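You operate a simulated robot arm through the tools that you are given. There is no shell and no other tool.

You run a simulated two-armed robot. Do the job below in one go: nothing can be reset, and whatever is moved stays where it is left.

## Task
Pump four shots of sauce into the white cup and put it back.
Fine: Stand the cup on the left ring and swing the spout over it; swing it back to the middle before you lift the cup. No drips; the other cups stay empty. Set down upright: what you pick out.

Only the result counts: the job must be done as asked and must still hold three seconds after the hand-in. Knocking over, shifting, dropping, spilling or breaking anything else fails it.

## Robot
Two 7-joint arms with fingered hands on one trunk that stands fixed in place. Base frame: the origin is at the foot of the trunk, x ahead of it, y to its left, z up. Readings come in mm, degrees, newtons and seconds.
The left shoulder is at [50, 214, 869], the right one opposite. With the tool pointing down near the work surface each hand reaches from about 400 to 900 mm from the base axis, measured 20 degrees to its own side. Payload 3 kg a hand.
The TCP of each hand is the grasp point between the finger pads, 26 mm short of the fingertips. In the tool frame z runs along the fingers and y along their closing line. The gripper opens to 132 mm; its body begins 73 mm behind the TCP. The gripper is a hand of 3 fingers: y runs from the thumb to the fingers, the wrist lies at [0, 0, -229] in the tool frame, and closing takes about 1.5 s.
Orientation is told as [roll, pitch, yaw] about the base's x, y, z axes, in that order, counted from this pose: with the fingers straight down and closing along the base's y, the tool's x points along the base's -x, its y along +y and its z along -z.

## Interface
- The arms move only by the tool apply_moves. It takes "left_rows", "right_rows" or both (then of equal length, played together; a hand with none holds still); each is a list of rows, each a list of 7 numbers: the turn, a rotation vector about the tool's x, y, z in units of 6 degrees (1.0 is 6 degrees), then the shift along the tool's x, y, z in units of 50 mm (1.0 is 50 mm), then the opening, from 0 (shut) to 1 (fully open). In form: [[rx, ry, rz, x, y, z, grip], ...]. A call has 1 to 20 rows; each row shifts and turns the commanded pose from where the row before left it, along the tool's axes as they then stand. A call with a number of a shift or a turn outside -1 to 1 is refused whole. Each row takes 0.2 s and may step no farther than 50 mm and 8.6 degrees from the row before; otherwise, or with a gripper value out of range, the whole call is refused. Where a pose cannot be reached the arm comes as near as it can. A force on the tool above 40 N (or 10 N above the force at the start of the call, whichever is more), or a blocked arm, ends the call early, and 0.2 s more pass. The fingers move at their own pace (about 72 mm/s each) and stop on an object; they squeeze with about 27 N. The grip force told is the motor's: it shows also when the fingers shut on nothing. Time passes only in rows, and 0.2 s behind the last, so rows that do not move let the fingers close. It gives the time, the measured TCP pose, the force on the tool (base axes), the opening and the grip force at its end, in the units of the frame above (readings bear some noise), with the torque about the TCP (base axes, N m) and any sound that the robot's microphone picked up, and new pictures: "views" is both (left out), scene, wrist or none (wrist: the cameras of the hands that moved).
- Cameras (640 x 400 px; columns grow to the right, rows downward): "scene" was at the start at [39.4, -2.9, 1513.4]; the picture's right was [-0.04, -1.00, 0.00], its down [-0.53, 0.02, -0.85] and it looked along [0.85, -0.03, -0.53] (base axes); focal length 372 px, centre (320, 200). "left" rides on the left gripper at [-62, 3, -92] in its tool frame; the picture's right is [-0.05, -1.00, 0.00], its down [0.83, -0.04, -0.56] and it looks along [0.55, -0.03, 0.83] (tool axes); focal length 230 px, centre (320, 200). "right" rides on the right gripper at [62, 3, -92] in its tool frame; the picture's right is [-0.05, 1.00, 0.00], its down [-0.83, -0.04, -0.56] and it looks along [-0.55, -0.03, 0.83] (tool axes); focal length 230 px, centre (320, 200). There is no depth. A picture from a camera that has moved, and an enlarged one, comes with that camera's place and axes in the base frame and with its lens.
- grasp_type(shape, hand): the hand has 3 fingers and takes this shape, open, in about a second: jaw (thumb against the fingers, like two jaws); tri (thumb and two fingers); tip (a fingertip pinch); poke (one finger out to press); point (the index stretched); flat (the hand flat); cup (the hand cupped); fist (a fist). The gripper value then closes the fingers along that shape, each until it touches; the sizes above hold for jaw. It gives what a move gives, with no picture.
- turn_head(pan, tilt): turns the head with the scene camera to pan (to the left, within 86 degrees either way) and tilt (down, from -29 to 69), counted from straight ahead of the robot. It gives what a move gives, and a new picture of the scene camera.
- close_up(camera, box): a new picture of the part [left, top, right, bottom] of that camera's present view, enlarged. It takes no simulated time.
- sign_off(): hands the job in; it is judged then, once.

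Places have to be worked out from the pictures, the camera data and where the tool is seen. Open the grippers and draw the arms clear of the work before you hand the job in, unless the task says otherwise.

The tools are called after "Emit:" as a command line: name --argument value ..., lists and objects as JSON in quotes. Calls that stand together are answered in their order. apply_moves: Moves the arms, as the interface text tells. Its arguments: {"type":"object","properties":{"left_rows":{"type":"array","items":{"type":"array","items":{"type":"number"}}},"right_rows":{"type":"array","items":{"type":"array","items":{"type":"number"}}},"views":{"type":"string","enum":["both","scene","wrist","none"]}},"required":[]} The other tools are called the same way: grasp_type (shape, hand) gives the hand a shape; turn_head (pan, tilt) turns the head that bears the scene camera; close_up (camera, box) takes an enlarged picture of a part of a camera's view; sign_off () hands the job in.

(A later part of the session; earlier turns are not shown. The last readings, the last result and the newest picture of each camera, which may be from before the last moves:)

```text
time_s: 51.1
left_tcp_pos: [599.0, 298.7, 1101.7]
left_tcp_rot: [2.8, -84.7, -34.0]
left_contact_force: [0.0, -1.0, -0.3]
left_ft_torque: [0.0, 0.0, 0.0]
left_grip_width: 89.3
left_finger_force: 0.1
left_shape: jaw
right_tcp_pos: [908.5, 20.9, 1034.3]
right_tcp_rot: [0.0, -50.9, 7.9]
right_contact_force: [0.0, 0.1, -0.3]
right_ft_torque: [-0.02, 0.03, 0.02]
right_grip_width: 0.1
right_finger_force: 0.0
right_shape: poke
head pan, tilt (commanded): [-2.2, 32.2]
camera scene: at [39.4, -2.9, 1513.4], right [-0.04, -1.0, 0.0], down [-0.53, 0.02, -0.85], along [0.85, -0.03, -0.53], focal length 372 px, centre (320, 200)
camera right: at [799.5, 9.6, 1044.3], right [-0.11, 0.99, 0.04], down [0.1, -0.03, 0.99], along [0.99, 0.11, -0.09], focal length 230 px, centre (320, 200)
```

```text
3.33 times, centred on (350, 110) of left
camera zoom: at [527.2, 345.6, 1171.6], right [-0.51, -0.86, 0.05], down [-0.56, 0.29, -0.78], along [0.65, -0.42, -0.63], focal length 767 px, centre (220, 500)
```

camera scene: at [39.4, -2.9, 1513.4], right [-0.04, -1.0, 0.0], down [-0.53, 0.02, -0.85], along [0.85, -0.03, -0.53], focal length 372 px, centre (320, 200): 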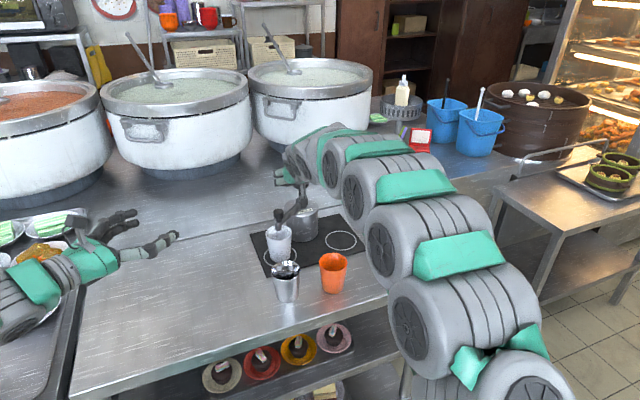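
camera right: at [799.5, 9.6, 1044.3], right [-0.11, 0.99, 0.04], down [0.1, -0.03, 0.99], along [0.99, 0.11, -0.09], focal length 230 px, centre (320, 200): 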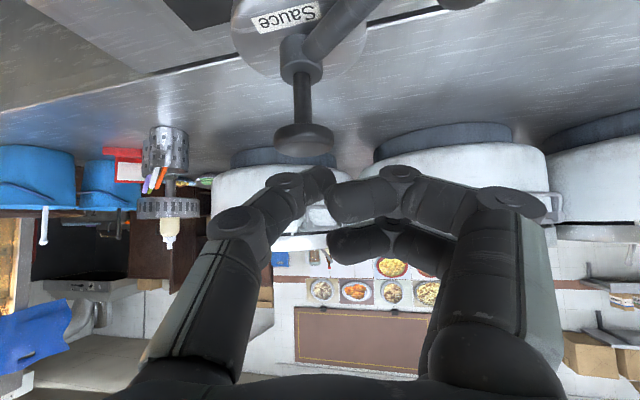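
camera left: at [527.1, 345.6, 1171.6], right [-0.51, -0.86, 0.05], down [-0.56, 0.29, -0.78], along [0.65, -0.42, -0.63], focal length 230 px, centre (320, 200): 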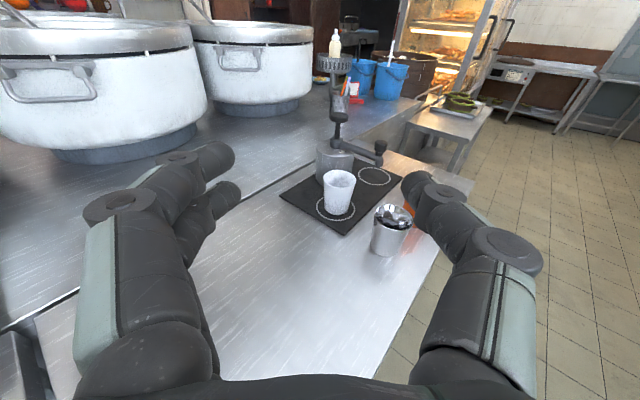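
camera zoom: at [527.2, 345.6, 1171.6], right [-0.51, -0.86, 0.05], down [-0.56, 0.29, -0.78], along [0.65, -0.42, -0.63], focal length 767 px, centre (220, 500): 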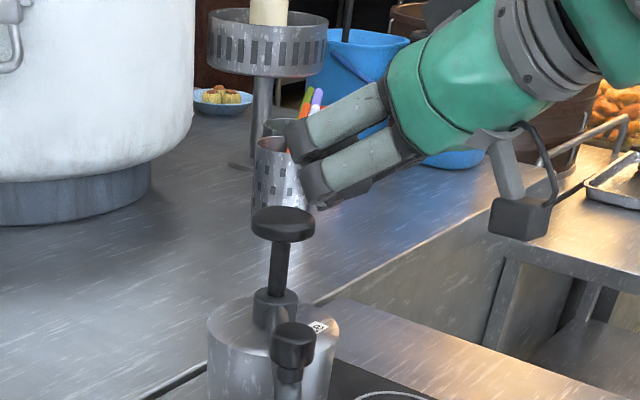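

The knob sits at about (962, 17.5); the thumb tip is still 35 mm short of it. I move the tip to hover over the knob's centre.

Emit:
apply_moves --right_rows '[[0, 0, 0, -0.093, -0.132, 0.338, 1], [0, 0, 0, -0.093, -0.132, 0.338, 1], [0, 0, 0, 0, 0, 0, 1]]' --views "wrist"

Emit:
close_up --camera "right" --box '[220, 60, 420, 220]'

Emit:
close_up --camera "scene" --box '[250, 150, 350, 260]'

Emit:
close_up --camera "left" --box '[290, 70, 400, 150]'

```text
time_s: 51.9
left_tcp_pos: [598.6, 297.9, 1102.9]
left_tcp_rot: [2.6, -84.6, -33.8]
left_contact_force: [-0.5, 0.2, -0.7]
left_ft_torque: [-0.01, 0.0, 0.02]
left_grip_width: 89.4
left_finger_force: 0.0
left_shape: jaw
right_tcp_pos: [942.8, 12.1, 1018.4]
right_tcp_rot: [0.1, -51.1, 7.9]
right_contact_force: [-0.1, 1.0, -1.3]
right_ft_torque: [-0.02, -0.03, -0.01]
right_grip_width: 0.0
right_finger_force: 0.0
right_shape: poke
head pan, tilt (commanded): [-2.2, 32.2]
camera right: at [833.2, 1.0, 1029.4], right [-0.11, 0.99, 0.04], down [0.1, -0.03, 0.99], along [0.99, 0.11, -0.09], focal length 230 px, centre (320, 200)
```

right: 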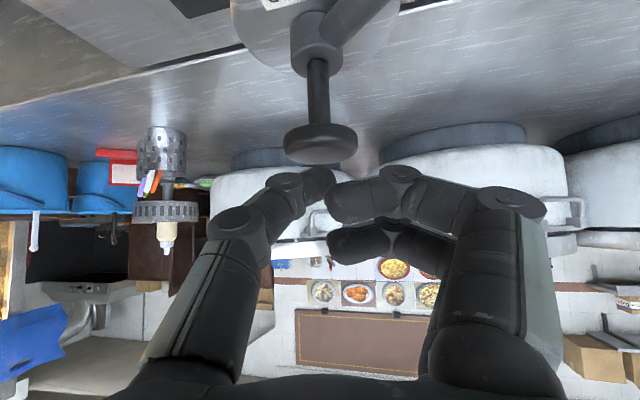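

```text
2.50 times, centred on (320, 140) of right
camera zoom: at [833.2, 1.0, 1029.4], right [-0.11, 0.99, 0.04], down [0.1, -0.03, 0.99], along [0.99, 0.11, -0.09], focal length 575 px, centre (320, 350)
```

zoom: 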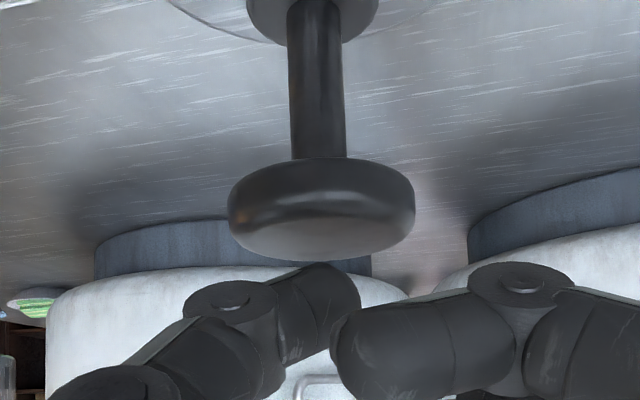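

```text
3.64 times, centred on (300, 205) of scene
camera zoom: at [39.4, -2.9, 1513.4], right [-0.04, -1.0, 0.0], down [-0.53, 0.02, -0.85], along [0.85, -0.03, -0.53], focal length 1351 px, centre (393, 182)
```

zoom: 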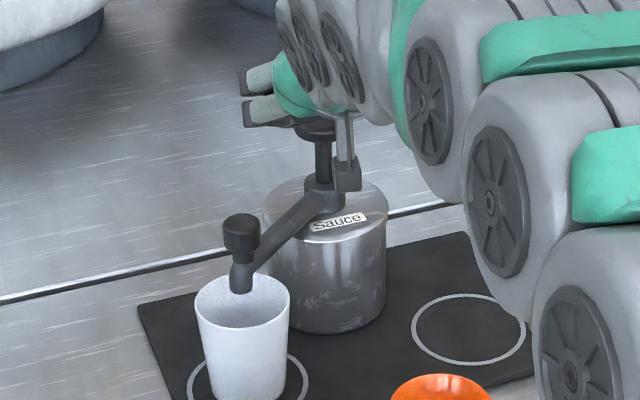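

```text
5.00 times, centred on (345, 110) of left
camera zoom: at [527.1, 345.6, 1171.6], right [-0.51, -0.86, 0.05], down [-0.56, 0.29, -0.78], along [0.65, -0.42, -0.63], focal length 1150 px, centre (195, 650)
```

zoom: 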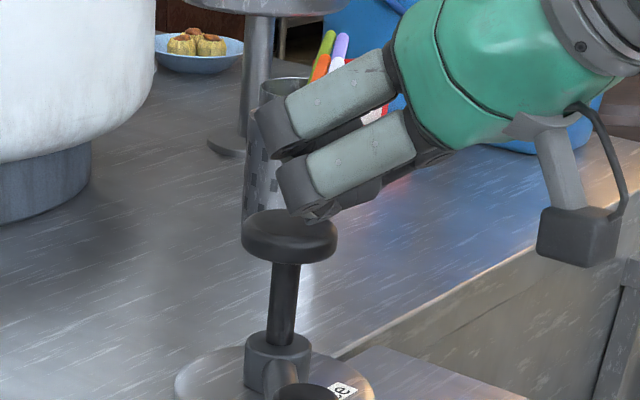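

The views show the thumb tip right over the knob's centre, about 8–12 mm above it, and the spout over the cup. I make the first full stroke downward in small steps; the 40 N limit will stop it at the bottom.

Emit:
apply_moves --right_rows '[[0, 0, 0, 0.0389, 0, 0.0315, 1], [0, 0, 0, 0.0389, 0, 0.0315, 1], [0, 0, 0, 0.0389, 0, 0.0315, 1], [0, 0, 0, 0.0389, 0, 0.0315, 1], [0, 0, 0, 0.0389, 0, 0.0315, 1], [0, 0, 0, 0.0389, 0, 0.0315, 1]]' --views "wrist"

Emit:
close_up --camera "right" --box '[220, 60, 420, 220]'

Emit:
close_up --camera "left" --box '[290, 70, 400, 150]'

```text
time_s: 53.3
left_tcp_pos: [599.7, 297.9, 1102.8]
left_tcp_rot: [2.7, -84.7, -33.9]
left_contact_force: [-0.1, 0.6, -0.4]
left_ft_torque: [-0.01, 0.01, 0.01]
left_grip_width: 89.4
left_finger_force: 0.0
left_shape: jaw
right_tcp_pos: [943.6, 12.6, 1004.7]
right_tcp_rot: [0.0, -50.9, 8.0]
right_contact_force: [0.5, 0.1, 2.9]
right_ft_torque: [0.04, -0.04, 0.01]
right_grip_width: 0.1
right_finger_force: 0.0
right_shape: poke
head pan, tilt (commanded): [-2.2, 32.2]
camera right: at [833.3, 1.1, 1015.1], right [-0.11, 0.99, 0.04], down [0.1, -0.03, 0.99], along [0.99, 0.11, -0.09], focal length 230 px, centre (320, 200)
```

right: 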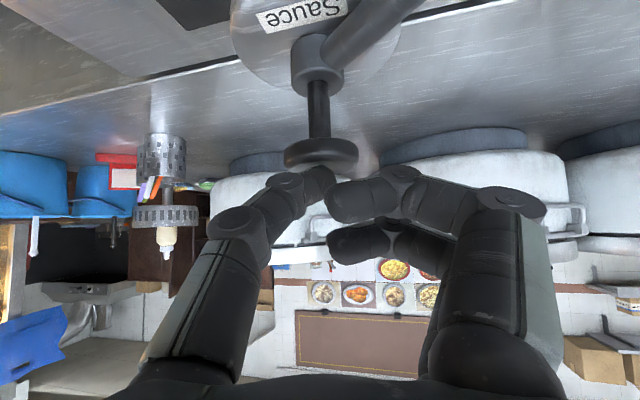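

```text
2.50 times, centred on (320, 140) of right
camera zoom: at [833.3, 1.1, 1015.1], right [-0.11, 0.99, 0.04], down [0.1, -0.03, 0.99], along [0.99, 0.11, -0.09], focal length 575 px, centre (320, 350)
```

zoom: 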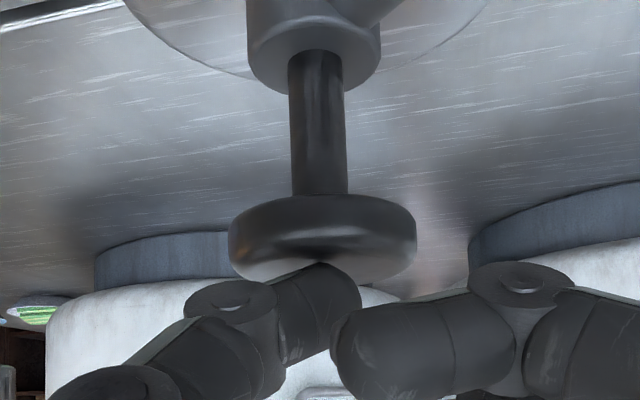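

```text
5.00 times, centred on (345, 110) of left
camera zoom: at [527.1, 345.6, 1171.6], right [-0.51, -0.86, 0.05], down [-0.56, 0.29, -0.78], along [0.65, -0.42, -0.63], focal length 1150 px, centre (195, 650)
```

zoom: 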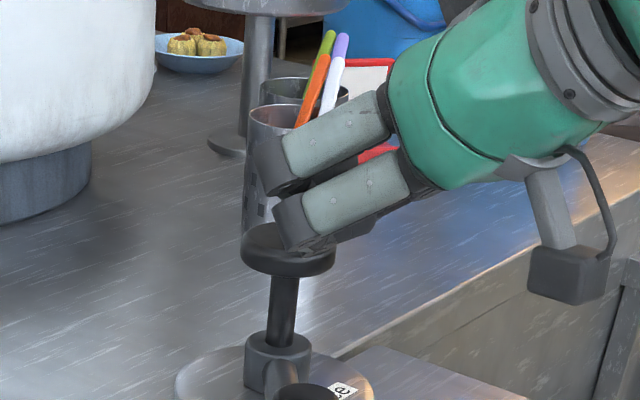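

Contact just began (2.9 N at TCP z 1004.7). Now I press the full stroke.

Emit:
apply_moves --right_rows '[[0, 0, 0, 0.0466, 0, 0.0378, 1], [0, 0, 0, 0.0466, 0, 0.0378, 1], [0, 0, 0, 0.0466, 0, 0.0378, 1], [0, 0, 0, 0.0466, 0, 0.0378, 1], [0, 0, 0, 0.0466, 0, 0.0378, 1], [0, 0, 0, 0.0466, 0, 0.0378, 1], [0, 0, 0, 0.0466, 0, 0.0378, 1], [0, 0, 0, 0.0466, 0, 0.0378, 1], [0, 0, 0, 0.0466, 0, 0.0378, 1], [0, 0, 0, 0.0466, 0, 0.0378, 1], [0, 0, 0, 0.0466, 0, 0.0378, 1]]' --views "wrist"

Emit:
close_up --camera "right" --box '[220, 60, 420, 220]'

Emit:
close_up --camera "left" --box '[280, 70, 410, 220]'

```text
time_s: 55.3
left_tcp_pos: [599.5, 297.9, 1102.8]
left_tcp_rot: [2.4, -84.7, -33.4]
left_contact_force: [-0.2, -0.4, -0.1]
left_ft_torque: [0.0, -0.04, 0.0]
left_grip_width: 89.5
left_finger_force: 0.1
left_shape: jaw
right_tcp_pos: [945.9, 13.0, 985.7]
right_tcp_rot: [0.1, -52.0, 8.0]
right_contact_force: [0.6, -0.8, 8.0]
right_ft_torque: [0.04, -0.15, -0.01]
right_grip_width: 0.0
right_finger_force: 0.0
right_shape: poke
head pan, tilt (commanded): [-2.2, 32.2]
stopped in row 10 (right hand): the force on the tool passed its limit at 43 N (the readings are from after the stop); the commanded pose is now the measured one
camera right: at [835.7, 1.4, 994.4], right [-0.11, 0.99, 0.04], down [0.08, -0.03, 1.0], along [0.99, 0.11, -0.08], focal length 230 px, centre (320, 200)
```

right: 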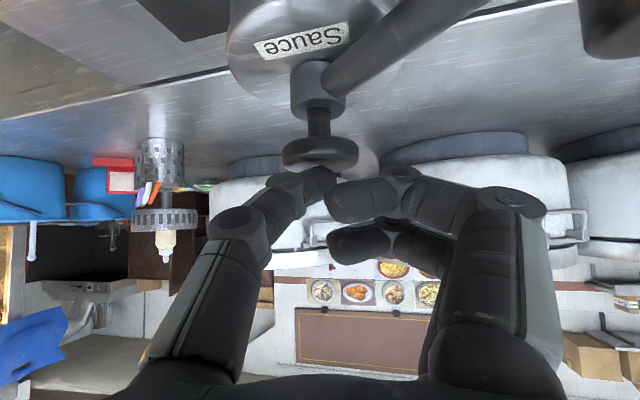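

```text
2.50 times, centred on (320, 140) of right
camera zoom: at [835.7, 1.4, 994.4], right [-0.11, 0.99, 0.04], down [0.08, -0.03, 1.0], along [0.99, 0.11, -0.08], focal length 575 px, centre (320, 350)
```

zoom: 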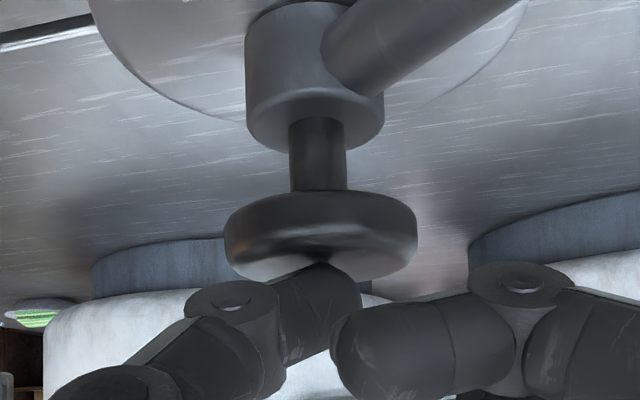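

```text
2.67 times, centred on (345, 145) of left
camera zoom: at [527.0, 346.2, 1171.6], right [-0.51, -0.86, 0.05], down [-0.56, 0.29, -0.78], along [0.65, -0.42, -0.63], focal length 614 px, centre (253, 347)
```

zoom: 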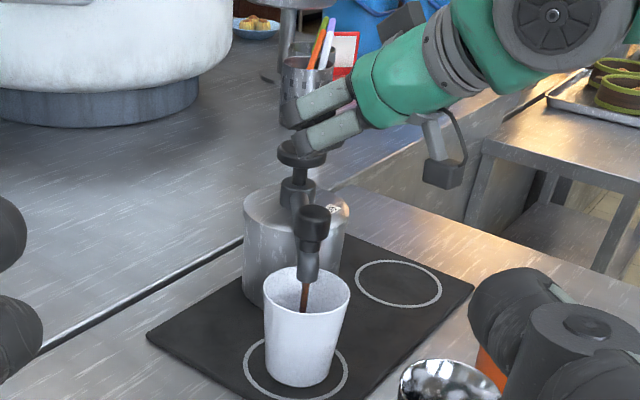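

A brown stream runs into the cup: the first shot has gone, with the stroke bottoming out (43 N) at TCP z ≈ 985. I release the plunger by rising 24 mm and wait a little.

Emit:
apply_moves --right_rows '[[0, 0, 0, -0.063, 0, -0.0493, 1], [0, 0, 0, -0.063, 0, -0.0493, 1], [0, 0, 0, -0.063, 0, -0.0493, 1], [0, 0, 0, -0.063, 0, -0.0493, 1], [0, 0, 0, -0.063, 0, -0.0493, 1], [0, 0, 0, -0.063, 0, -0.0493, 1], [0, 0, 0, 0, 0, 0, 1], [0, 0, 0, 0, 0, 0, 1], [0, 0, 0, 0, 0, 0, 1]]' --views "none"

Emit:
close_up --camera "right" --box '[220, 60, 420, 220]'

Emit:
close_up --camera "left" --box '[280, 70, 410, 220]'

Emit:
close_up --camera "scene" --box '[250, 150, 350, 270]'

```text
time_s: 57.3
left_tcp_pos: [599.9, 298.6, 1102.8]
left_tcp_rot: [2.6, -84.6, -33.8]
left_contact_force: [-0.5, -1.0, 0.6]
left_ft_torque: [0.03, 0.01, -0.01]
left_grip_width: 89.5
left_finger_force: 0.0
left_shape: jaw
right_tcp_pos: [945.4, 12.0, 1006.6]
right_tcp_rot: [0.2, -51.7, 7.9]
right_contact_force: [-0.2, 0.1, 1.1]
right_ft_torque: [-0.01, 0.02, -0.01]
right_grip_width: 0.0
right_finger_force: 0.0
right_shape: poke
head pan, tilt (commanded): [-2.2, 32.2]
```

```text
2.50 times, centred on (320, 140) of right
camera zoom: at [834.7, 0.7, 1016.6], right [-0.11, 0.99, 0.04], down [0.09, -0.03, 1.0], along [0.99, 0.11, -0.08], focal length 575 px, centre (320, 350)
```

zoom: 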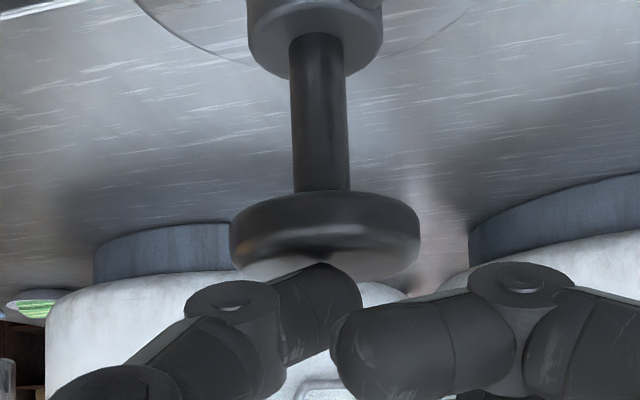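

```text
2.67 times, centred on (345, 145) of left
camera zoom: at [527.1, 345.5, 1171.6], right [-0.51, -0.86, 0.05], down [-0.56, 0.29, -0.78], along [0.65, -0.42, -0.63], focal length 614 px, centre (253, 347)
```

zoom: 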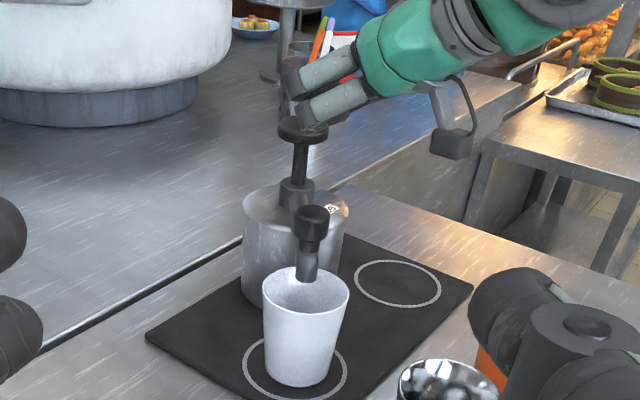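

```text
3.33 times, centred on (300, 210) of scene
camera zoom: at [39.4, -2.9, 1513.4], right [-0.04, -1.0, 0.0], down [-0.53, 0.02, -0.85], along [0.85, -0.03, -0.53], focal length 1238 px, centre (387, 167)
```

zoom: 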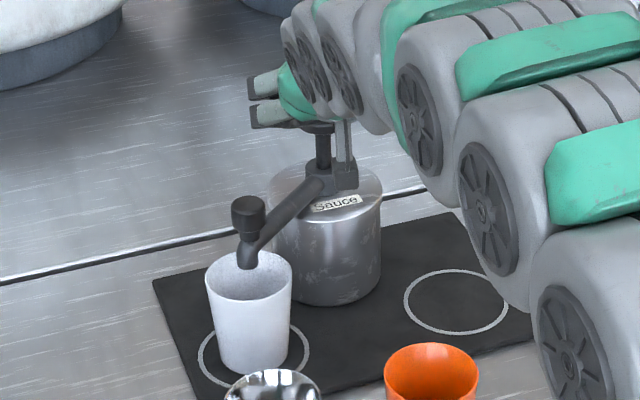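

The stream has stopped, the knob has returned, and nothing dripped outside. I rise 4 mm more so it is fully free, then press the second full stroke.

Emit:
apply_moves --right_rows '[[0, 0, 0, -0.0628, 0, -0.0496, 1], [0, 0, 0, 0, 0, 0, 1], [0, 0, 0, 0, 0, 0, 1], [0, 0, 0, 0.0471, 0, 0.0372, 1], [0, 0, 0, 0.0471, 0, 0.0372, 1], [0, 0, 0, 0.0471, 0, 0.0372, 1], [0, 0, 0, 0.0471, 0, 0.0372, 1], [0, 0, 0, 0.0471, 0, 0.0372, 1], [0, 0, 0, 0.0471, 0, 0.0372, 1], [0, 0, 0, 0.0471, 0, 0.0372, 1], [0, 0, 0, 0.0471, 0, 0.0372, 1], [0, 0, 0, 0.0471, 0, 0.0372, 1], [0, 0, 0, 0.0471, 0, 0.0372, 1], [0, 0, 0, 0.0471, 0, 0.0372, 1]]' --views "none"

Emit:
close_up --camera "right" --box '[220, 60, 420, 220]'

Emit:
close_up --camera "left" --box '[280, 70, 410, 220]'

```text
time_s: 60.4
left_tcp_pos: [599.3, 298.6, 1103.9]
left_tcp_rot: [2.4, -84.7, -33.5]
left_contact_force: [0.6, 0.4, 0.3]
left_ft_torque: [-0.01, -0.01, 0.02]
left_grip_width: 89.8
left_finger_force: 0.1
left_shape: jaw
right_tcp_pos: [946.8, 12.2, 986.3]
right_tcp_rot: [0.2, -52.4, 8.0]
right_contact_force: [2.2, -0.6, 7.6]
right_ft_torque: [0.03, -0.2, -0.03]
right_grip_width: 0.0
right_finger_force: 0.0
right_shape: poke
head pan, tilt (commanded): [-2.2, 32.2]
stopped in row 14 (right hand): the force on the tool passed its limit at 42 N (the readings are from after the stop); the commanded pose is now the measured one
```

```text
2.50 times, centred on (320, 140) of right
camera zoom: at [837.2, 1.0, 993.4], right [-0.11, 0.99, 0.04], down [0.07, -0.04, 1.0], along [0.99, 0.11, -0.07], focal length 575 px, centre (320, 350)
```

zoom: 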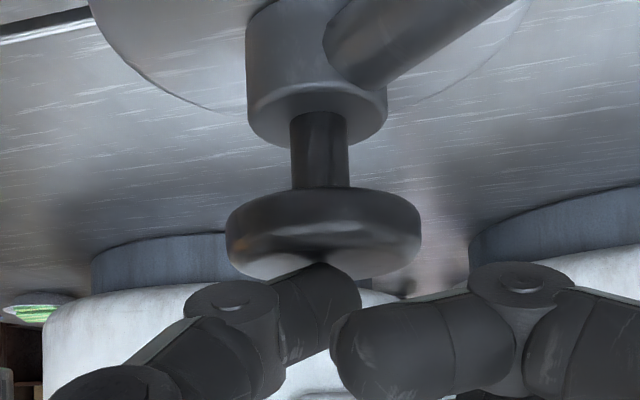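

```text
2.67 times, centred on (345, 145) of left
camera zoom: at [527.0, 346.2, 1171.6], right [-0.51, -0.86, 0.05], down [-0.56, 0.29, -0.78], along [0.65, -0.42, -0.63], focal length 614 px, centre (253, 347)
```

zoom: 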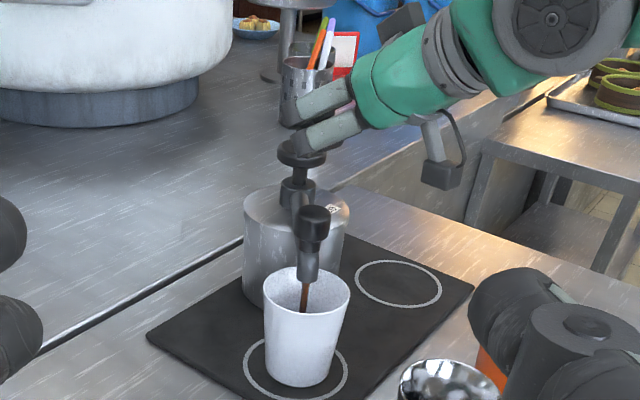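

Second shot delivered, with the same bottom position. I release, correct the small drift in x and pitch, and wait for the stream to end.

Emit:
apply_moves --right_rows '[[0, 0, 0, -0.0634, 0, -0.0488, 1], [0, 0, 0, -0.0634, 0, -0.0488, 1], [0, 0, 0, -0.0634, 0, -0.0488, 1], [0, 0, 0, -0.0634, 0, -0.0488, 1], [0, 0, 0, -0.0634, 0, -0.0488, 1], [0, 0, 0, -0.0634, 0, -0.0488, 1], [0, 0, 0, -0.0634, 0, -0.0488, 1], [0, 0.22, 0, 0, 0, 0, 1], [0, 0, 0, 0.036, 0.008, -0.047, 1], [0, 0, 0, 0, 0, 0, 1], [0, 0, 0, 0, 0, 0, 1]]' --views "none"

Emit:
close_up --camera "right" --box '[220, 60, 420, 220]'

Emit:
close_up --camera "left" --box '[280, 70, 410, 220]'

```text
time_s: 62.8
left_tcp_pos: [600.0, 297.9, 1102.7]
left_tcp_rot: [2.6, -84.7, -33.8]
left_contact_force: [-0.3, -0.1, 0.4]
left_ft_torque: [-0.02, 0.01, 0.0]
left_grip_width: 89.2
left_finger_force: 0.2
left_shape: jaw
right_tcp_pos: [943.9, 11.9, 1011.2]
right_tcp_rot: [0.2, -51.0, 7.8]
right_contact_force: [-0.6, -0.6, 0.3]
right_ft_torque: [-0.01, -0.04, 0.01]
right_grip_width: 0.0
right_finger_force: 0.1
right_shape: poke
head pan, tilt (commanded): [-2.2, 32.2]
```

```text
2.50 times, centred on (320, 140) of right
camera zoom: at [834.5, 0.5, 1021.8], right [-0.11, 0.99, 0.04], down [0.1, -0.03, 0.99], along [0.99, 0.11, -0.09], focal length 575 px, centre (320, 350)
```

zoom: 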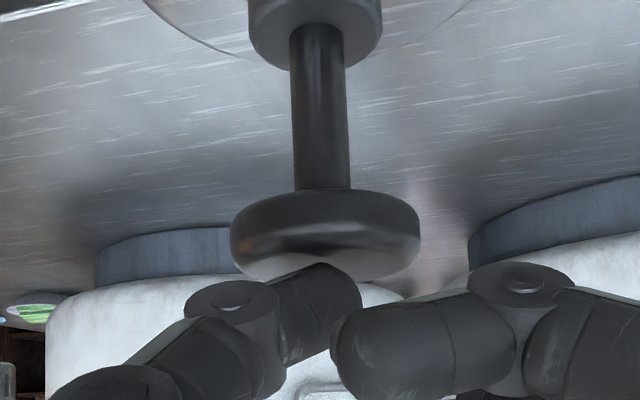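

```text
2.67 times, centred on (345, 145) of left
camera zoom: at [527.2, 345.6, 1171.6], right [-0.51, -0.86, 0.05], down [-0.56, 0.29, -0.78], along [0.65, -0.42, -0.63], focal length 614 px, centre (253, 347)
```

zoom: 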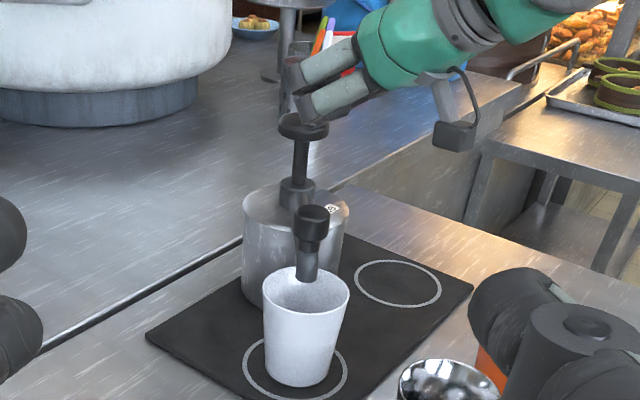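

The knob seems to have still been touching the thumb at this height, so its true top contact is near TCP z 1012. I rise another 8 mm so it is completely free and check.

Emit:
apply_moves --right_rows '[[0, 0, 0, -0.0622, 0, -0.0503, 1], [0, 0, 0, -0.0622, 0, -0.0503, 1], [0, 0, 0, 0, 0, 0, 1], [0, 0, 0, 0, 0, 0, 1]]' --views "none"

Emit:
close_up --camera "right" --box '[220, 60, 420, 220]'

Emit:
close_up --camera "left" --box '[320, 130, 380, 190]'

```text
time_s: 63.8
left_tcp_pos: [599.6, 297.6, 1100.9]
left_tcp_rot: [2.6, -84.6, -33.8]
left_contact_force: [0.0, 0.1, -0.2]
left_ft_torque: [0.02, 0.0, 0.02]
left_grip_width: 89.4
left_finger_force: 0.0
left_shape: jaw
right_tcp_pos: [945.0, 12.2, 1019.5]
right_tcp_rot: [0.2, -50.9, 7.9]
right_contact_force: [0.6, -0.7, -1.0]
right_ft_torque: [0.02, -0.01, -0.03]
right_grip_width: 0.2
right_finger_force: 0.0
right_shape: poke
head pan, tilt (commanded): [-2.2, 32.2]
```

```text
2.50 times, centred on (320, 140) of right
camera zoom: at [834.4, 0.4, 1030.0], right [-0.11, 0.99, 0.04], down [0.1, -0.03, 0.99], along [0.99, 0.11, -0.09], focal length 575 px, centre (320, 350)
```

zoom: 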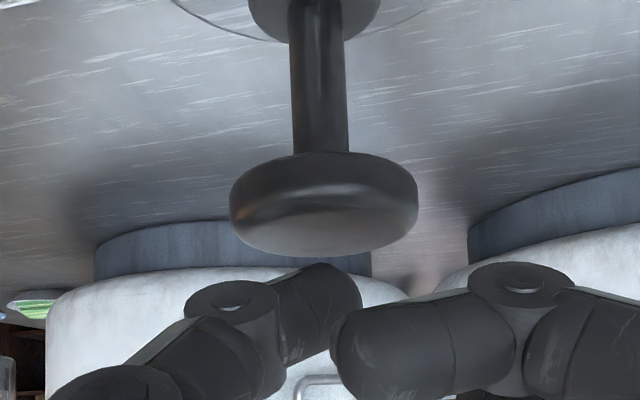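

```text
6.67 times, centred on (350, 160) of left
camera zoom: at [527.1, 345.6, 1171.6], right [-0.51, -0.86, 0.05], down [-0.56, 0.29, -0.78], along [0.65, -0.42, -0.63], focal length 1534 px, centre (120, 467)
```

zoom: 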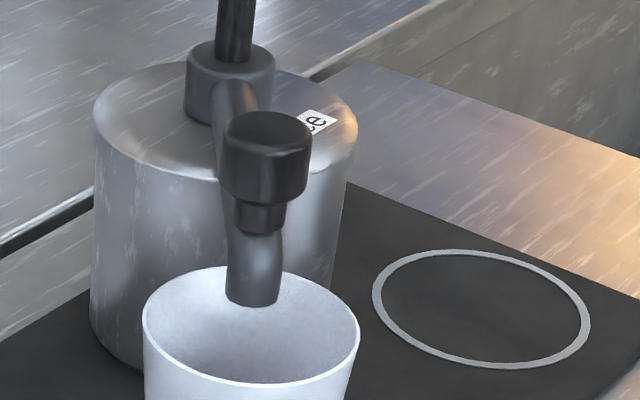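

The knob is clearly free at its top now. I press the third full stroke.

Emit:
apply_moves --right_rows '[[0, 0, 0, 0.0466, 0, 0.0378, 1], [0, 0, 0, 0.0466, 0, 0.0378, 1], [0, 0, 0, 0.0466, 0, 0.0378, 1], [0, 0, 0, 0.0466, 0, 0.0378, 1], [0, 0, 0, 0.0466, 0, 0.0378, 1], [0, 0, 0, 0.0466, 0, 0.0378, 1], [0, 0, 0, 0.0466, 0, 0.0378, 1], [0, 0, 0, 0.0466, 0, 0.0378, 1], [0, 0, 0, 0.0466, 0, 0.0378, 1], [0, 0, 0, 0.0466, 0, 0.0378, 1], [0, 0, 0, 0.0466, 0, 0.0378, 1], [0, 0, 0, 0.0466, 0, 0.0378, 1], [0, 0, 0, 0.0466, 0, 0.0378, 1], [0, 0, 0, 0.0466, 0, 0.0378, 1]]' --views "none"

Emit:
close_up --camera "left" --box '[280, 70, 410, 220]'

Emit:
close_up --camera "right" --box '[220, 60, 420, 220]'

```text
time_s: 66.9
left_tcp_pos: [598.9, 300.0, 1102.1]
left_tcp_rot: [2.3, -84.6, -33.5]
left_contact_force: [0.4, 0.4, -0.3]
left_ft_torque: [-0.01, -0.01, -0.01]
left_grip_width: 89.4
left_finger_force: 0.1
left_shape: jaw
right_tcp_pos: [945.5, 13.0, 984.6]
right_tcp_rot: [0.2, -51.7, 7.8]
right_contact_force: [0.4, -0.4, 8.7]
right_ft_torque: [0.06, -0.18, -0.02]
right_grip_width: 0.0
right_finger_force: 0.2
right_shape: poke
head pan, tilt (commanded): [-2.2, 32.2]
stopped in row 14 (right hand): the force on the tool passed its limit at 42 N (the readings are from after the stop); the commanded pose is now the measured one
```

```text
2.67 times, centred on (345, 145) of left
camera zoom: at [527.0, 346.2, 1171.6], right [-0.51, -0.86, 0.05], down [-0.56, 0.29, -0.78], along [0.65, -0.42, -0.63], focal length 614 px, centre (253, 347)
```

zoom: 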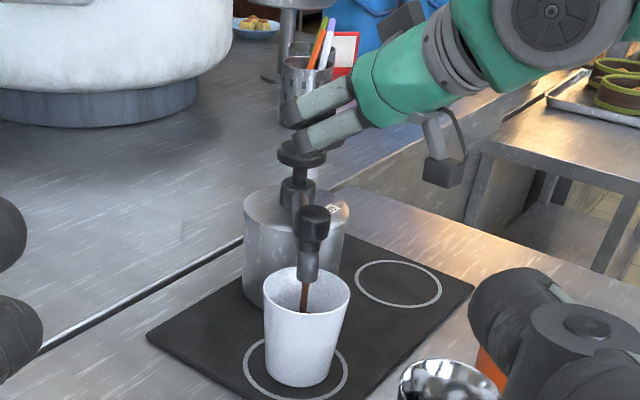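

```text
2.50 times, centred on (320, 140) of right
camera zoom: at [836.7, 0.4, 994.8], right [-0.11, 0.99, 0.04], down [0.09, -0.03, 1.0], along [0.99, 0.11, -0.08], focal length 575 px, centre (320, 350)
```

zoom: 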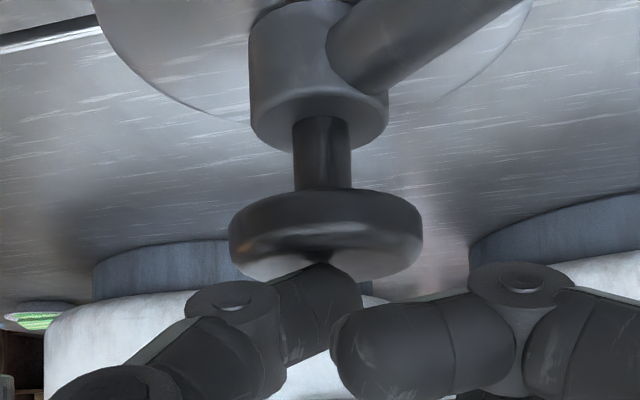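

Third shot streaming into the cup. I release fully (9 × 4 mm up) and wait.

Emit:
apply_moves --right_rows '[[0, 0, 0, -0.0628, 0, -0.0496, 1], [0, 0, 0, -0.0628, 0, -0.0496, 1], [0, 0, 0, -0.0628, 0, -0.0496, 1], [0, 0, 0, -0.0628, 0, -0.0496, 1], [0, 0, 0, -0.0628, 0, -0.0496, 1], [0, 0, 0, -0.0628, 0, -0.0496, 1], [0, 0, 0, -0.0628, 0, -0.0496, 1], [0, 0, 0, -0.0628, 0, -0.0496, 1], [0, 0, 0, -0.0628, 0, -0.0496, 1], [0, 0.1, 0, 0, 0, 0, 1], [0, 0, 0, 0, 0, 0, 1], [0, 0, 0, 0, 0, 0, 1]]' --views "none"

Emit:
close_up --camera "right" --box '[220, 60, 420, 220]'

Emit:
close_up --camera "scene" --box '[250, 190, 330, 270]'

```text
time_s: 69.5
left_tcp_pos: [600.3, 298.3, 1103.2]
left_tcp_rot: [2.6, -84.7, -33.7]
left_contact_force: [-0.1, 0.8, 0.0]
left_ft_torque: [0.03, 0.0, 0.02]
left_grip_width: 89.4
left_finger_force: 0.2
left_shape: jaw
right_tcp_pos: [946.1, 11.4, 1019.7]
right_tcp_rot: [0.4, -50.8, 7.7]
right_contact_force: [-0.8, -0.5, 0.2]
right_ft_torque: [0.02, -0.02, 0.0]
right_grip_width: 0.1
right_finger_force: 0.0
right_shape: poke
head pan, tilt (commanded): [-2.2, 32.2]
```

```text
2.50 times, centred on (320, 140) of right
camera zoom: at [836.2, -0.6, 1030.1], right [-0.11, 0.99, 0.04], down [0.1, -0.03, 0.99], along [0.99, 0.11, -0.1], focal length 575 px, centre (320, 350)
```

zoom: 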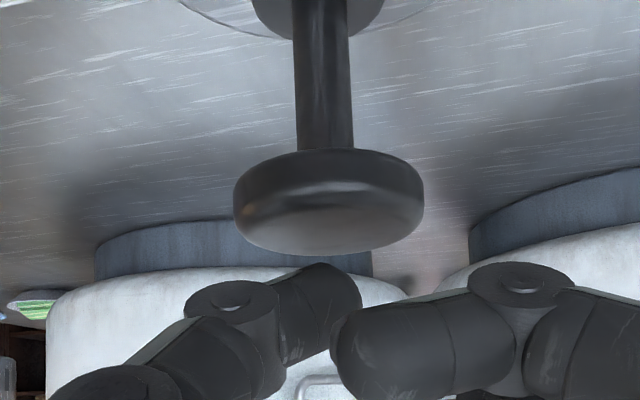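

```text
5.00 times, centred on (290, 230) of scene
camera zoom: at [39.4, -2.9, 1513.4], right [-0.04, -1.0, 0.0], down [-0.53, 0.02, -0.85], along [0.85, -0.03, -0.53], focal length 1858 px, centre (470, 50)
```

zoom: 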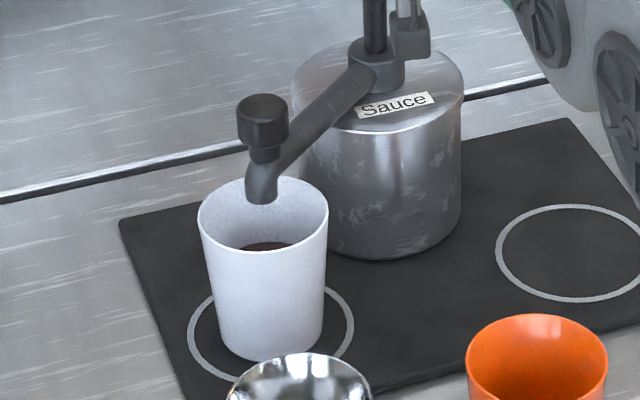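

The scene view now shows sauce in the cup, the surface near z≈848, consistent with three equal shots, and no drips. Now the fourth full stroke, after a 2 mm x correction.

Emit:
apply_moves --right_rows '[[0, 0, 0, 0.024, 0.01, -0.031, 1], [0, 0, 0, 0.0466, 0, 0.0378, 1], [0, 0, 0, 0.0466, 0, 0.0378, 1], [0, 0, 0, 0.0466, 0, 0.0378, 1], [0, 0, 0, 0.0466, 0, 0.0378, 1], [0, 0, 0, 0.0466, 0, 0.0378, 1], [0, 0, 0, 0.0466, 0, 0.0378, 1], [0, 0, 0, 0.0466, 0, 0.0378, 1], [0, 0, 0, 0.0466, 0, 0.0378, 1], [0, 0, 0, 0.0466, 0, 0.0378, 1], [0, 0, 0, 0.0466, 0, 0.0378, 1], [0, 0, 0, 0.0466, 0, 0.0378, 1], [0, 0, 0, 0.0466, 0, 0.0378, 1], [0, 0, 0, 0.0466, 0, 0.0378, 1], [0, 0, 0, 0.0466, 0, 0.0378, 1], [0, 0, 0, 0.0466, 0, 0.0378, 1]]' --views "none"

Emit:
close_up --camera "left" --box '[280, 70, 410, 220]'

Emit:
close_up --camera "right" --box '[220, 60, 420, 220]'

```text
time_s: 72.8
left_tcp_pos: [599.5, 299.2, 1101.8]
left_tcp_rot: [2.4, -84.8, -33.5]
left_contact_force: [0.7, 0.3, 0.3]
left_ft_torque: [0.01, 0.01, 0.01]
left_grip_width: 89.4
left_finger_force: 0.0
left_shape: jaw
right_tcp_pos: [945.0, 11.0, 985.4]
right_tcp_rot: [0.5, -51.7, 7.5]
right_contact_force: [-0.1, -0.5, 10.0]
right_ft_torque: [0.06, -0.18, -0.03]
right_grip_width: 0.0
right_finger_force: 0.1
right_shape: poke
head pan, tilt (commanded): [-2.2, 32.2]
stopped in row 16 (right hand): the force on the tool passed its limit at 43 N (the readings are from after the stop); the commanded pose is now the measured one
```

```text
2.67 times, centred on (345, 145) of left
camera zoom: at [527.0, 346.2, 1171.6], right [-0.51, -0.86, 0.05], down [-0.56, 0.29, -0.78], along [0.65, -0.42, -0.63], focal length 614 px, centre (253, 347)
```

zoom: 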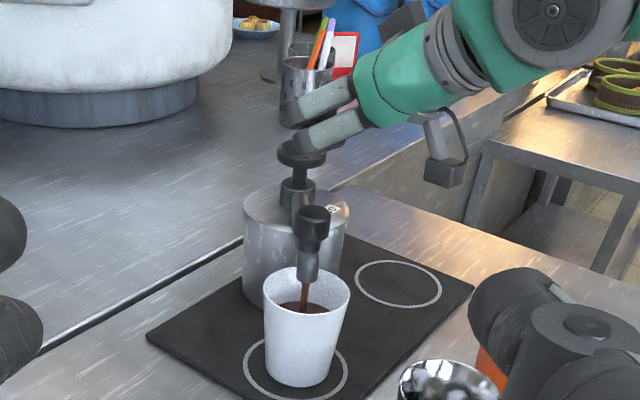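

```text
2.50 times, centred on (320, 140) of right
camera zoom: at [836.6, -0.6, 994.8], right [-0.11, 0.99, 0.05], down [0.09, -0.04, 1.0], along [0.99, 0.11, -0.08], focal length 575 px, centre (320, 350)
```

zoom: 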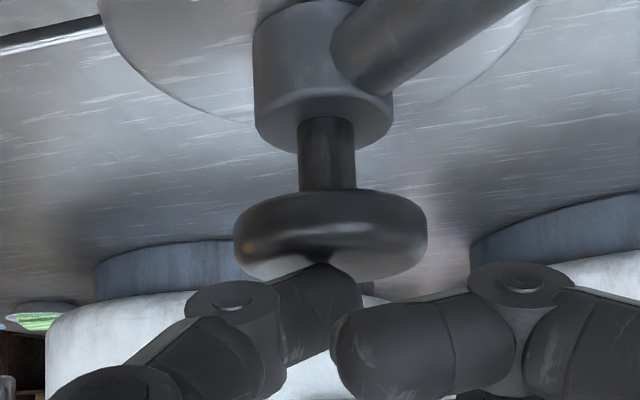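

Fourth shot flowing; the sauce surface is visible now. I release the plunger fully and wait for the stream to end.

Emit:
apply_moves --right_rows '[[0, 0, 0, -0.0628, 0, -0.0496, 1], [0, 0, 0, -0.0628, 0, -0.0496, 1], [0, 0, 0, -0.0628, 0, -0.0496, 1], [0, 0, 0, -0.0628, 0, -0.0496, 1], [0, 0, 0, -0.0628, 0, -0.0496, 1], [0, 0, 0, -0.0628, 0, -0.0496, 1], [0, 0, 0, -0.0628, 0, -0.0496, 1], [0, 0, 0, -0.0628, 0, -0.0496, 1], [0, 0, 0, -0.0628, 0, -0.0496, 1], [0, 0, 0, -0.0628, 0, -0.0496, 1], [0, 0, 0, 0, 0, 0, 1], [0, 0, 0, 0, 0, 0, 1], [0, 0, 0, 0, 0, 0, 1]]' --views "none"

Emit:
close_up --camera "scene" --box '[250, 190, 330, 270]'

Emit:
close_up --camera "left" --box '[300, 130, 380, 220]'

Emit:
close_up --camera "right" --box '[220, 60, 420, 220]'

```text
time_s: 75.6
left_tcp_pos: [599.8, 298.2, 1103.7]
left_tcp_rot: [2.6, -84.7, -33.9]
left_contact_force: [0.0, -0.2, -0.2]
left_ft_torque: [0.0, 0.04, -0.01]
left_grip_width: 89.5
left_finger_force: 0.1
left_shape: jaw
right_tcp_pos: [946.3, 9.8, 1022.9]
right_tcp_rot: [0.4, -51.4, 7.5]
right_contact_force: [0.0, 0.8, -0.2]
right_ft_torque: [0.02, -0.01, -0.03]
right_grip_width: 0.0
right_finger_force: 0.1
right_shape: poke
head pan, tilt (commanded): [-2.2, 32.2]
```

```text
5.00 times, centred on (290, 230) of scene
camera zoom: at [39.4, -2.9, 1513.4], right [-0.04, -1.0, 0.0], down [-0.53, 0.02, -0.85], along [0.85, -0.03, -0.53], focal length 1858 px, centre (470, 50)
```

zoom: 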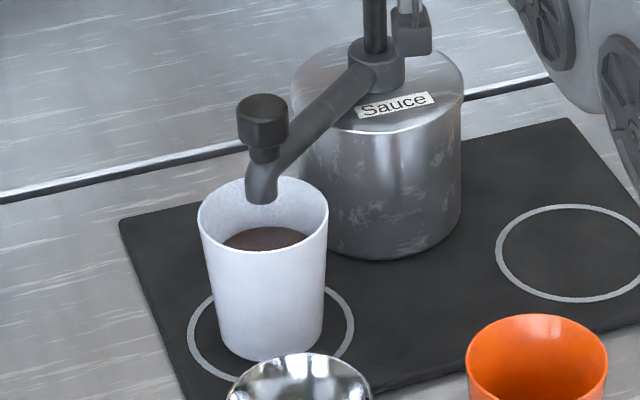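

```text
4.44 times, centred on (340, 175) of left
camera zoom: at [527.2, 345.6, 1171.6], right [-0.51, -0.86, 0.05], down [-0.56, 0.29, -0.78], along [0.65, -0.42, -0.63], focal length 1022 px, centre (231, 311)
```

zoom: 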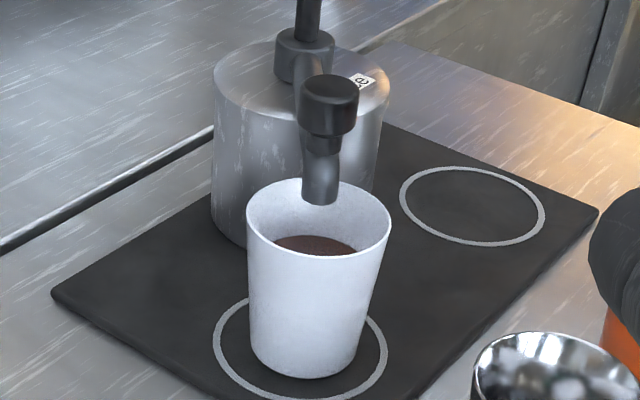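

```text
2.50 times, centred on (320, 140) of right
camera zoom: at [836.1, -1.3, 1032.3], right [-0.11, 0.99, 0.04], down [0.09, -0.04, 1.0], along [0.99, 0.11, -0.09], focal length 575 px, centre (320, 350)
```

zoom: 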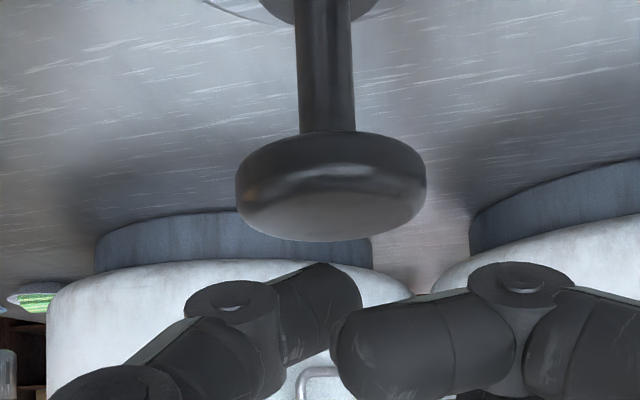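

The level rose to z≈858, a 4/3 volume ratio over the third shot, so four equal shots are in and nothing is dripping. I back the right hand off along its tool axis and then return it to the jaw shape.

Emit:
apply_moves --right_rows '[[0, 0, 0, -0.1, 0, -0.3, 1], [0, 0, 0, -0.1, 0, -0.7, 1], [0, 0, 0, 0, 0, -0.8, 1], [0, 0, 0, 0, 0, -0.8, 1], [0, 0, 0, 0, 0, -0.5, 1], [0, 0, 0, 0, 0, 0, 1]]' --views "none"

Emit:
grasp_type --shape "jaw" --hand "right"

Emit:
close_up --camera "left" --box '[270, 0, 590, 220]'

```text
time_s: 77.0
left_tcp_pos: [599.1, 298.8, 1103.1]
left_tcp_rot: [2.7, -84.6, -33.8]
left_contact_force: [-0.5, -0.1, -0.6]
left_ft_torque: [0.0, 0.01, 0.0]
left_grip_width: 89.6
left_finger_force: 0.0
left_shape: jaw
right_tcp_pos: [832.0, -7.7, 1127.0]
right_tcp_rot: [0.5, -51.4, 7.6]
right_contact_force: [-0.1, 0.1, 0.0]
right_ft_torque: [-0.01, 0.0, 0.01]
right_grip_width: 0.0
right_finger_force: 0.1
right_shape: poke
head pan, tilt (commanded): [-2.2, 32.2]
```

```text
time_s: 77.9
left_tcp_pos: [600.5, 298.8, 1103.6]
left_tcp_rot: [2.8, -84.7, -33.8]
left_contact_force: [-0.5, 0.3, -1.2]
left_ft_torque: [-0.01, 0.01, 0.06]
left_grip_width: 89.2
left_finger_force: 0.1
left_shape: jaw
right_tcp_pos: [831.9, -7.7, 1127.8]
right_tcp_rot: [0.4, -51.4, 7.7]
right_contact_force: [0.2, 0.0, -0.2]
right_ft_torque: [-0.01, -0.02, 0.01]
right_grip_width: 131.7
right_finger_force: 0.1
right_shape: jaw
head pan, tilt (commanded): [-2.2, 32.2]
```

```text
1.82 times, centred on (430, 110) of left
camera zoom: at [527.2, 345.7, 1171.7], right [-0.51, -0.86, 0.05], down [-0.56, 0.29, -0.78], along [0.65, -0.42, -0.63], focal length 418 px, centre (120, 364)
```

zoom: 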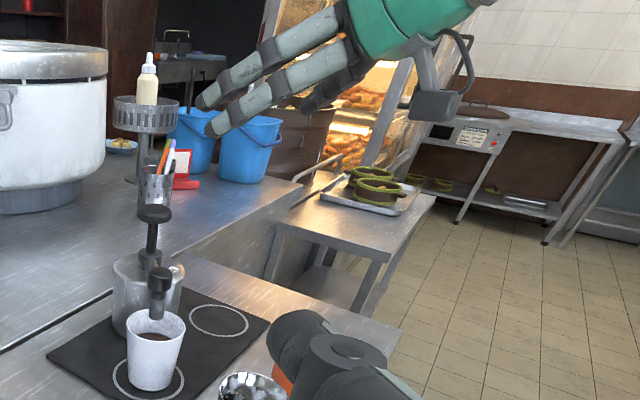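

Jaw shape restored. I reorient (pitch -45°, yaw -4°) and move to a point 90 mm short of the handle, fingers at 73 mm.

Emit:
apply_moves --right_rows '[[0, 1, 0, 0, 0, 0, 0.8], [0.707, 0, 0.707, 0, 0, 0, 0.6], [0.707, 0, 0.707, 0, 0, 0, 0.55], [0, 0, 0, 0.558, 0.413, 0.2115, 0.55], [0, 0, 0, 0.558, 0.413, 0.2115, 0.55], [0, 0, 0, 0.558, 0.413, 0.2115, 0.55], [0, 0, 0, 0.558, 0.413, 0.2115, 0.55], [0, 0, 0, 0, 0, 0, 0.55]]' --views "wrist"

Emit:
close_up --camera "right" --box '[220, 50, 440, 230]'

```text
time_s: 79.7
left_tcp_pos: [599.7, 298.7, 1102.2]
left_tcp_rot: [2.6, -84.8, -33.9]
left_contact_force: [0.6, 0.4, 0.7]
left_ft_torque: [-0.02, 0.0, -0.01]
left_grip_width: 89.5
left_finger_force: 0.1
left_shape: jaw
right_tcp_pos: [790.2, 80.2, 1018.8]
right_tcp_rot: [0.5, -45.2, -4.4]
right_contact_force: [0.2, 0.5, -0.7]
right_ft_torque: [-0.01, -0.02, 0.03]
right_grip_width: 73.1
right_finger_force: 0.0
right_shape: jaw
head pan, tilt (commanded): [-2.2, 32.2]
camera right: at [681.9, 91.5, 1039.9], right [0.11, 0.99, 0.04], down [0.18, -0.06, 0.98], along [0.98, -0.1, -0.19], focal length 230 px, centre (320, 200)
```

right: 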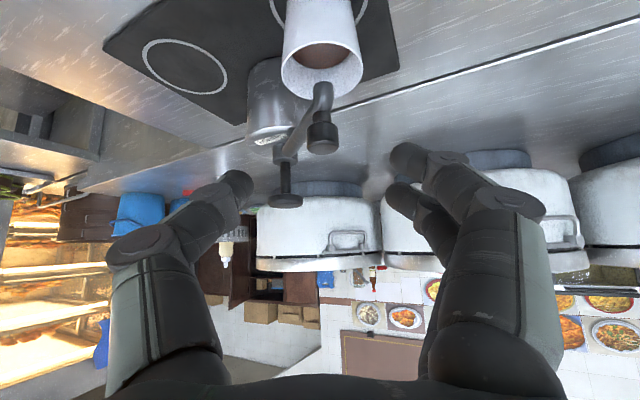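

```text
2.22 times, centred on (330, 140) of right
camera zoom: at [681.9, 91.5, 1039.9], right [0.11, 0.99, 0.04], down [0.18, -0.06, 0.98], along [0.98, -0.1, -0.19], focal length 511 px, centre (298, 333)
```

zoom: 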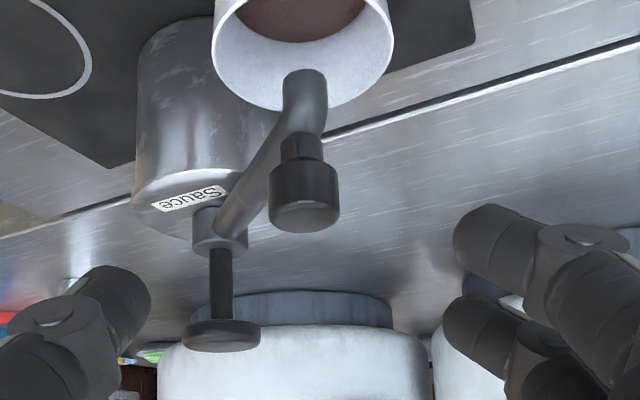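

The handle lies at tool (−1, 2, 97), well centred. I advance 83 mm along the tool axis, then narrow the fingers around it.

Emit:
apply_moves --right_rows '[[0, 0, 0, 0, 0, 0.415, 0.55], [0, 0, 0, 0, 0, 0.415, 0.55], [0, 0, 0, 0, 0, 0.415, 0.55], [0, 0, 0, 0, 0, 0.415, 0.55], [0, 0, 0, 0, 0, 0, 0.5], [0, 0, 0, 0, 0, 0, 0.42], [0, 0, 0, 0, 0, 0, 0.35], [0, 0, 0, 0, 0, 0, 0.31], [0, 0, 0, 0, 0, 0, 0.31]]' --views "wrist"

Emit:
close_up --camera "right" --box '[230, 90, 430, 250]'

Emit:
close_up --camera "left" --box '[290, 90, 420, 220]'

```text
time_s: 81.7
left_tcp_pos: [599.8, 298.7, 1103.6]
left_tcp_rot: [2.6, -84.8, -33.8]
left_contact_force: [0.4, 0.4, -0.1]
left_ft_torque: [-0.02, -0.01, 0.03]
left_grip_width: 89.7
left_finger_force: 0.1
left_shape: jaw
right_tcp_pos: [849.5, 76.6, 960.7]
right_tcp_rot: [0.5, -45.4, -4.3]
right_contact_force: [-0.4, -0.8, -0.2]
right_ft_torque: [-0.01, 0.01, -0.01]
right_grip_width: 41.1
right_finger_force: 0.0
right_shape: jaw
head pan, tilt (commanded): [-2.2, 32.2]
camera right: at [740.8, 87.6, 981.8], right [0.11, 0.99, 0.04], down [0.18, -0.06, 0.98], along [0.98, -0.1, -0.19], focal length 230 px, centre (320, 200)
```

right: 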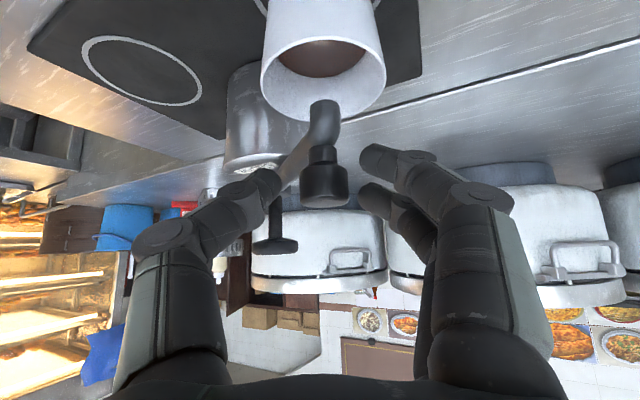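

```text
2.50 times, centred on (330, 170) of right
camera zoom: at [740.8, 87.6, 981.8], right [0.11, 0.99, 0.04], down [0.18, -0.06, 0.98], along [0.98, -0.1, -0.19], focal length 575 px, centre (295, 275)
```

zoom: 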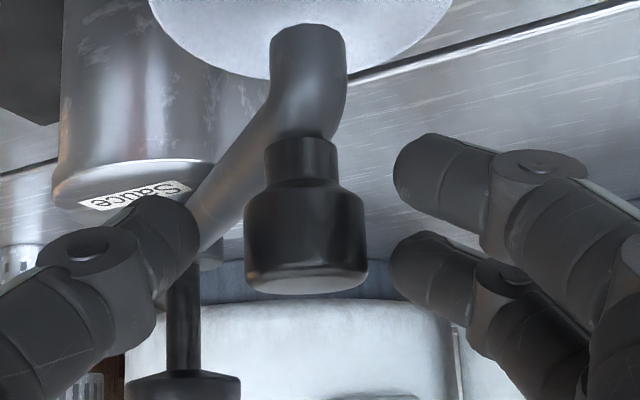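

```text
3.08 times, centred on (355, 155) of left
camera zoom: at [527.1, 345.6, 1171.7], right [-0.51, -0.86, 0.05], down [-0.56, 0.29, -0.78], along [0.65, -0.42, -0.63], focal length 708 px, centre (212, 338)
```

zoom: 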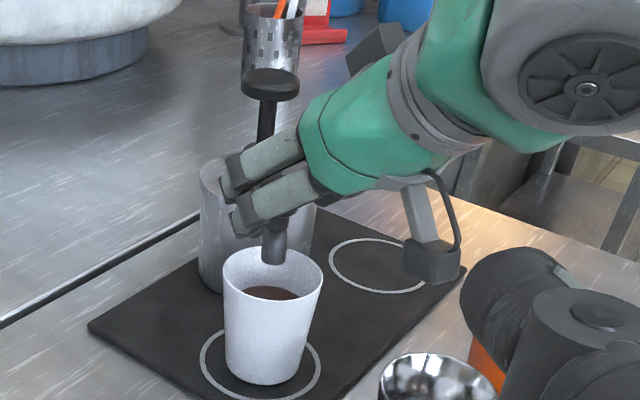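

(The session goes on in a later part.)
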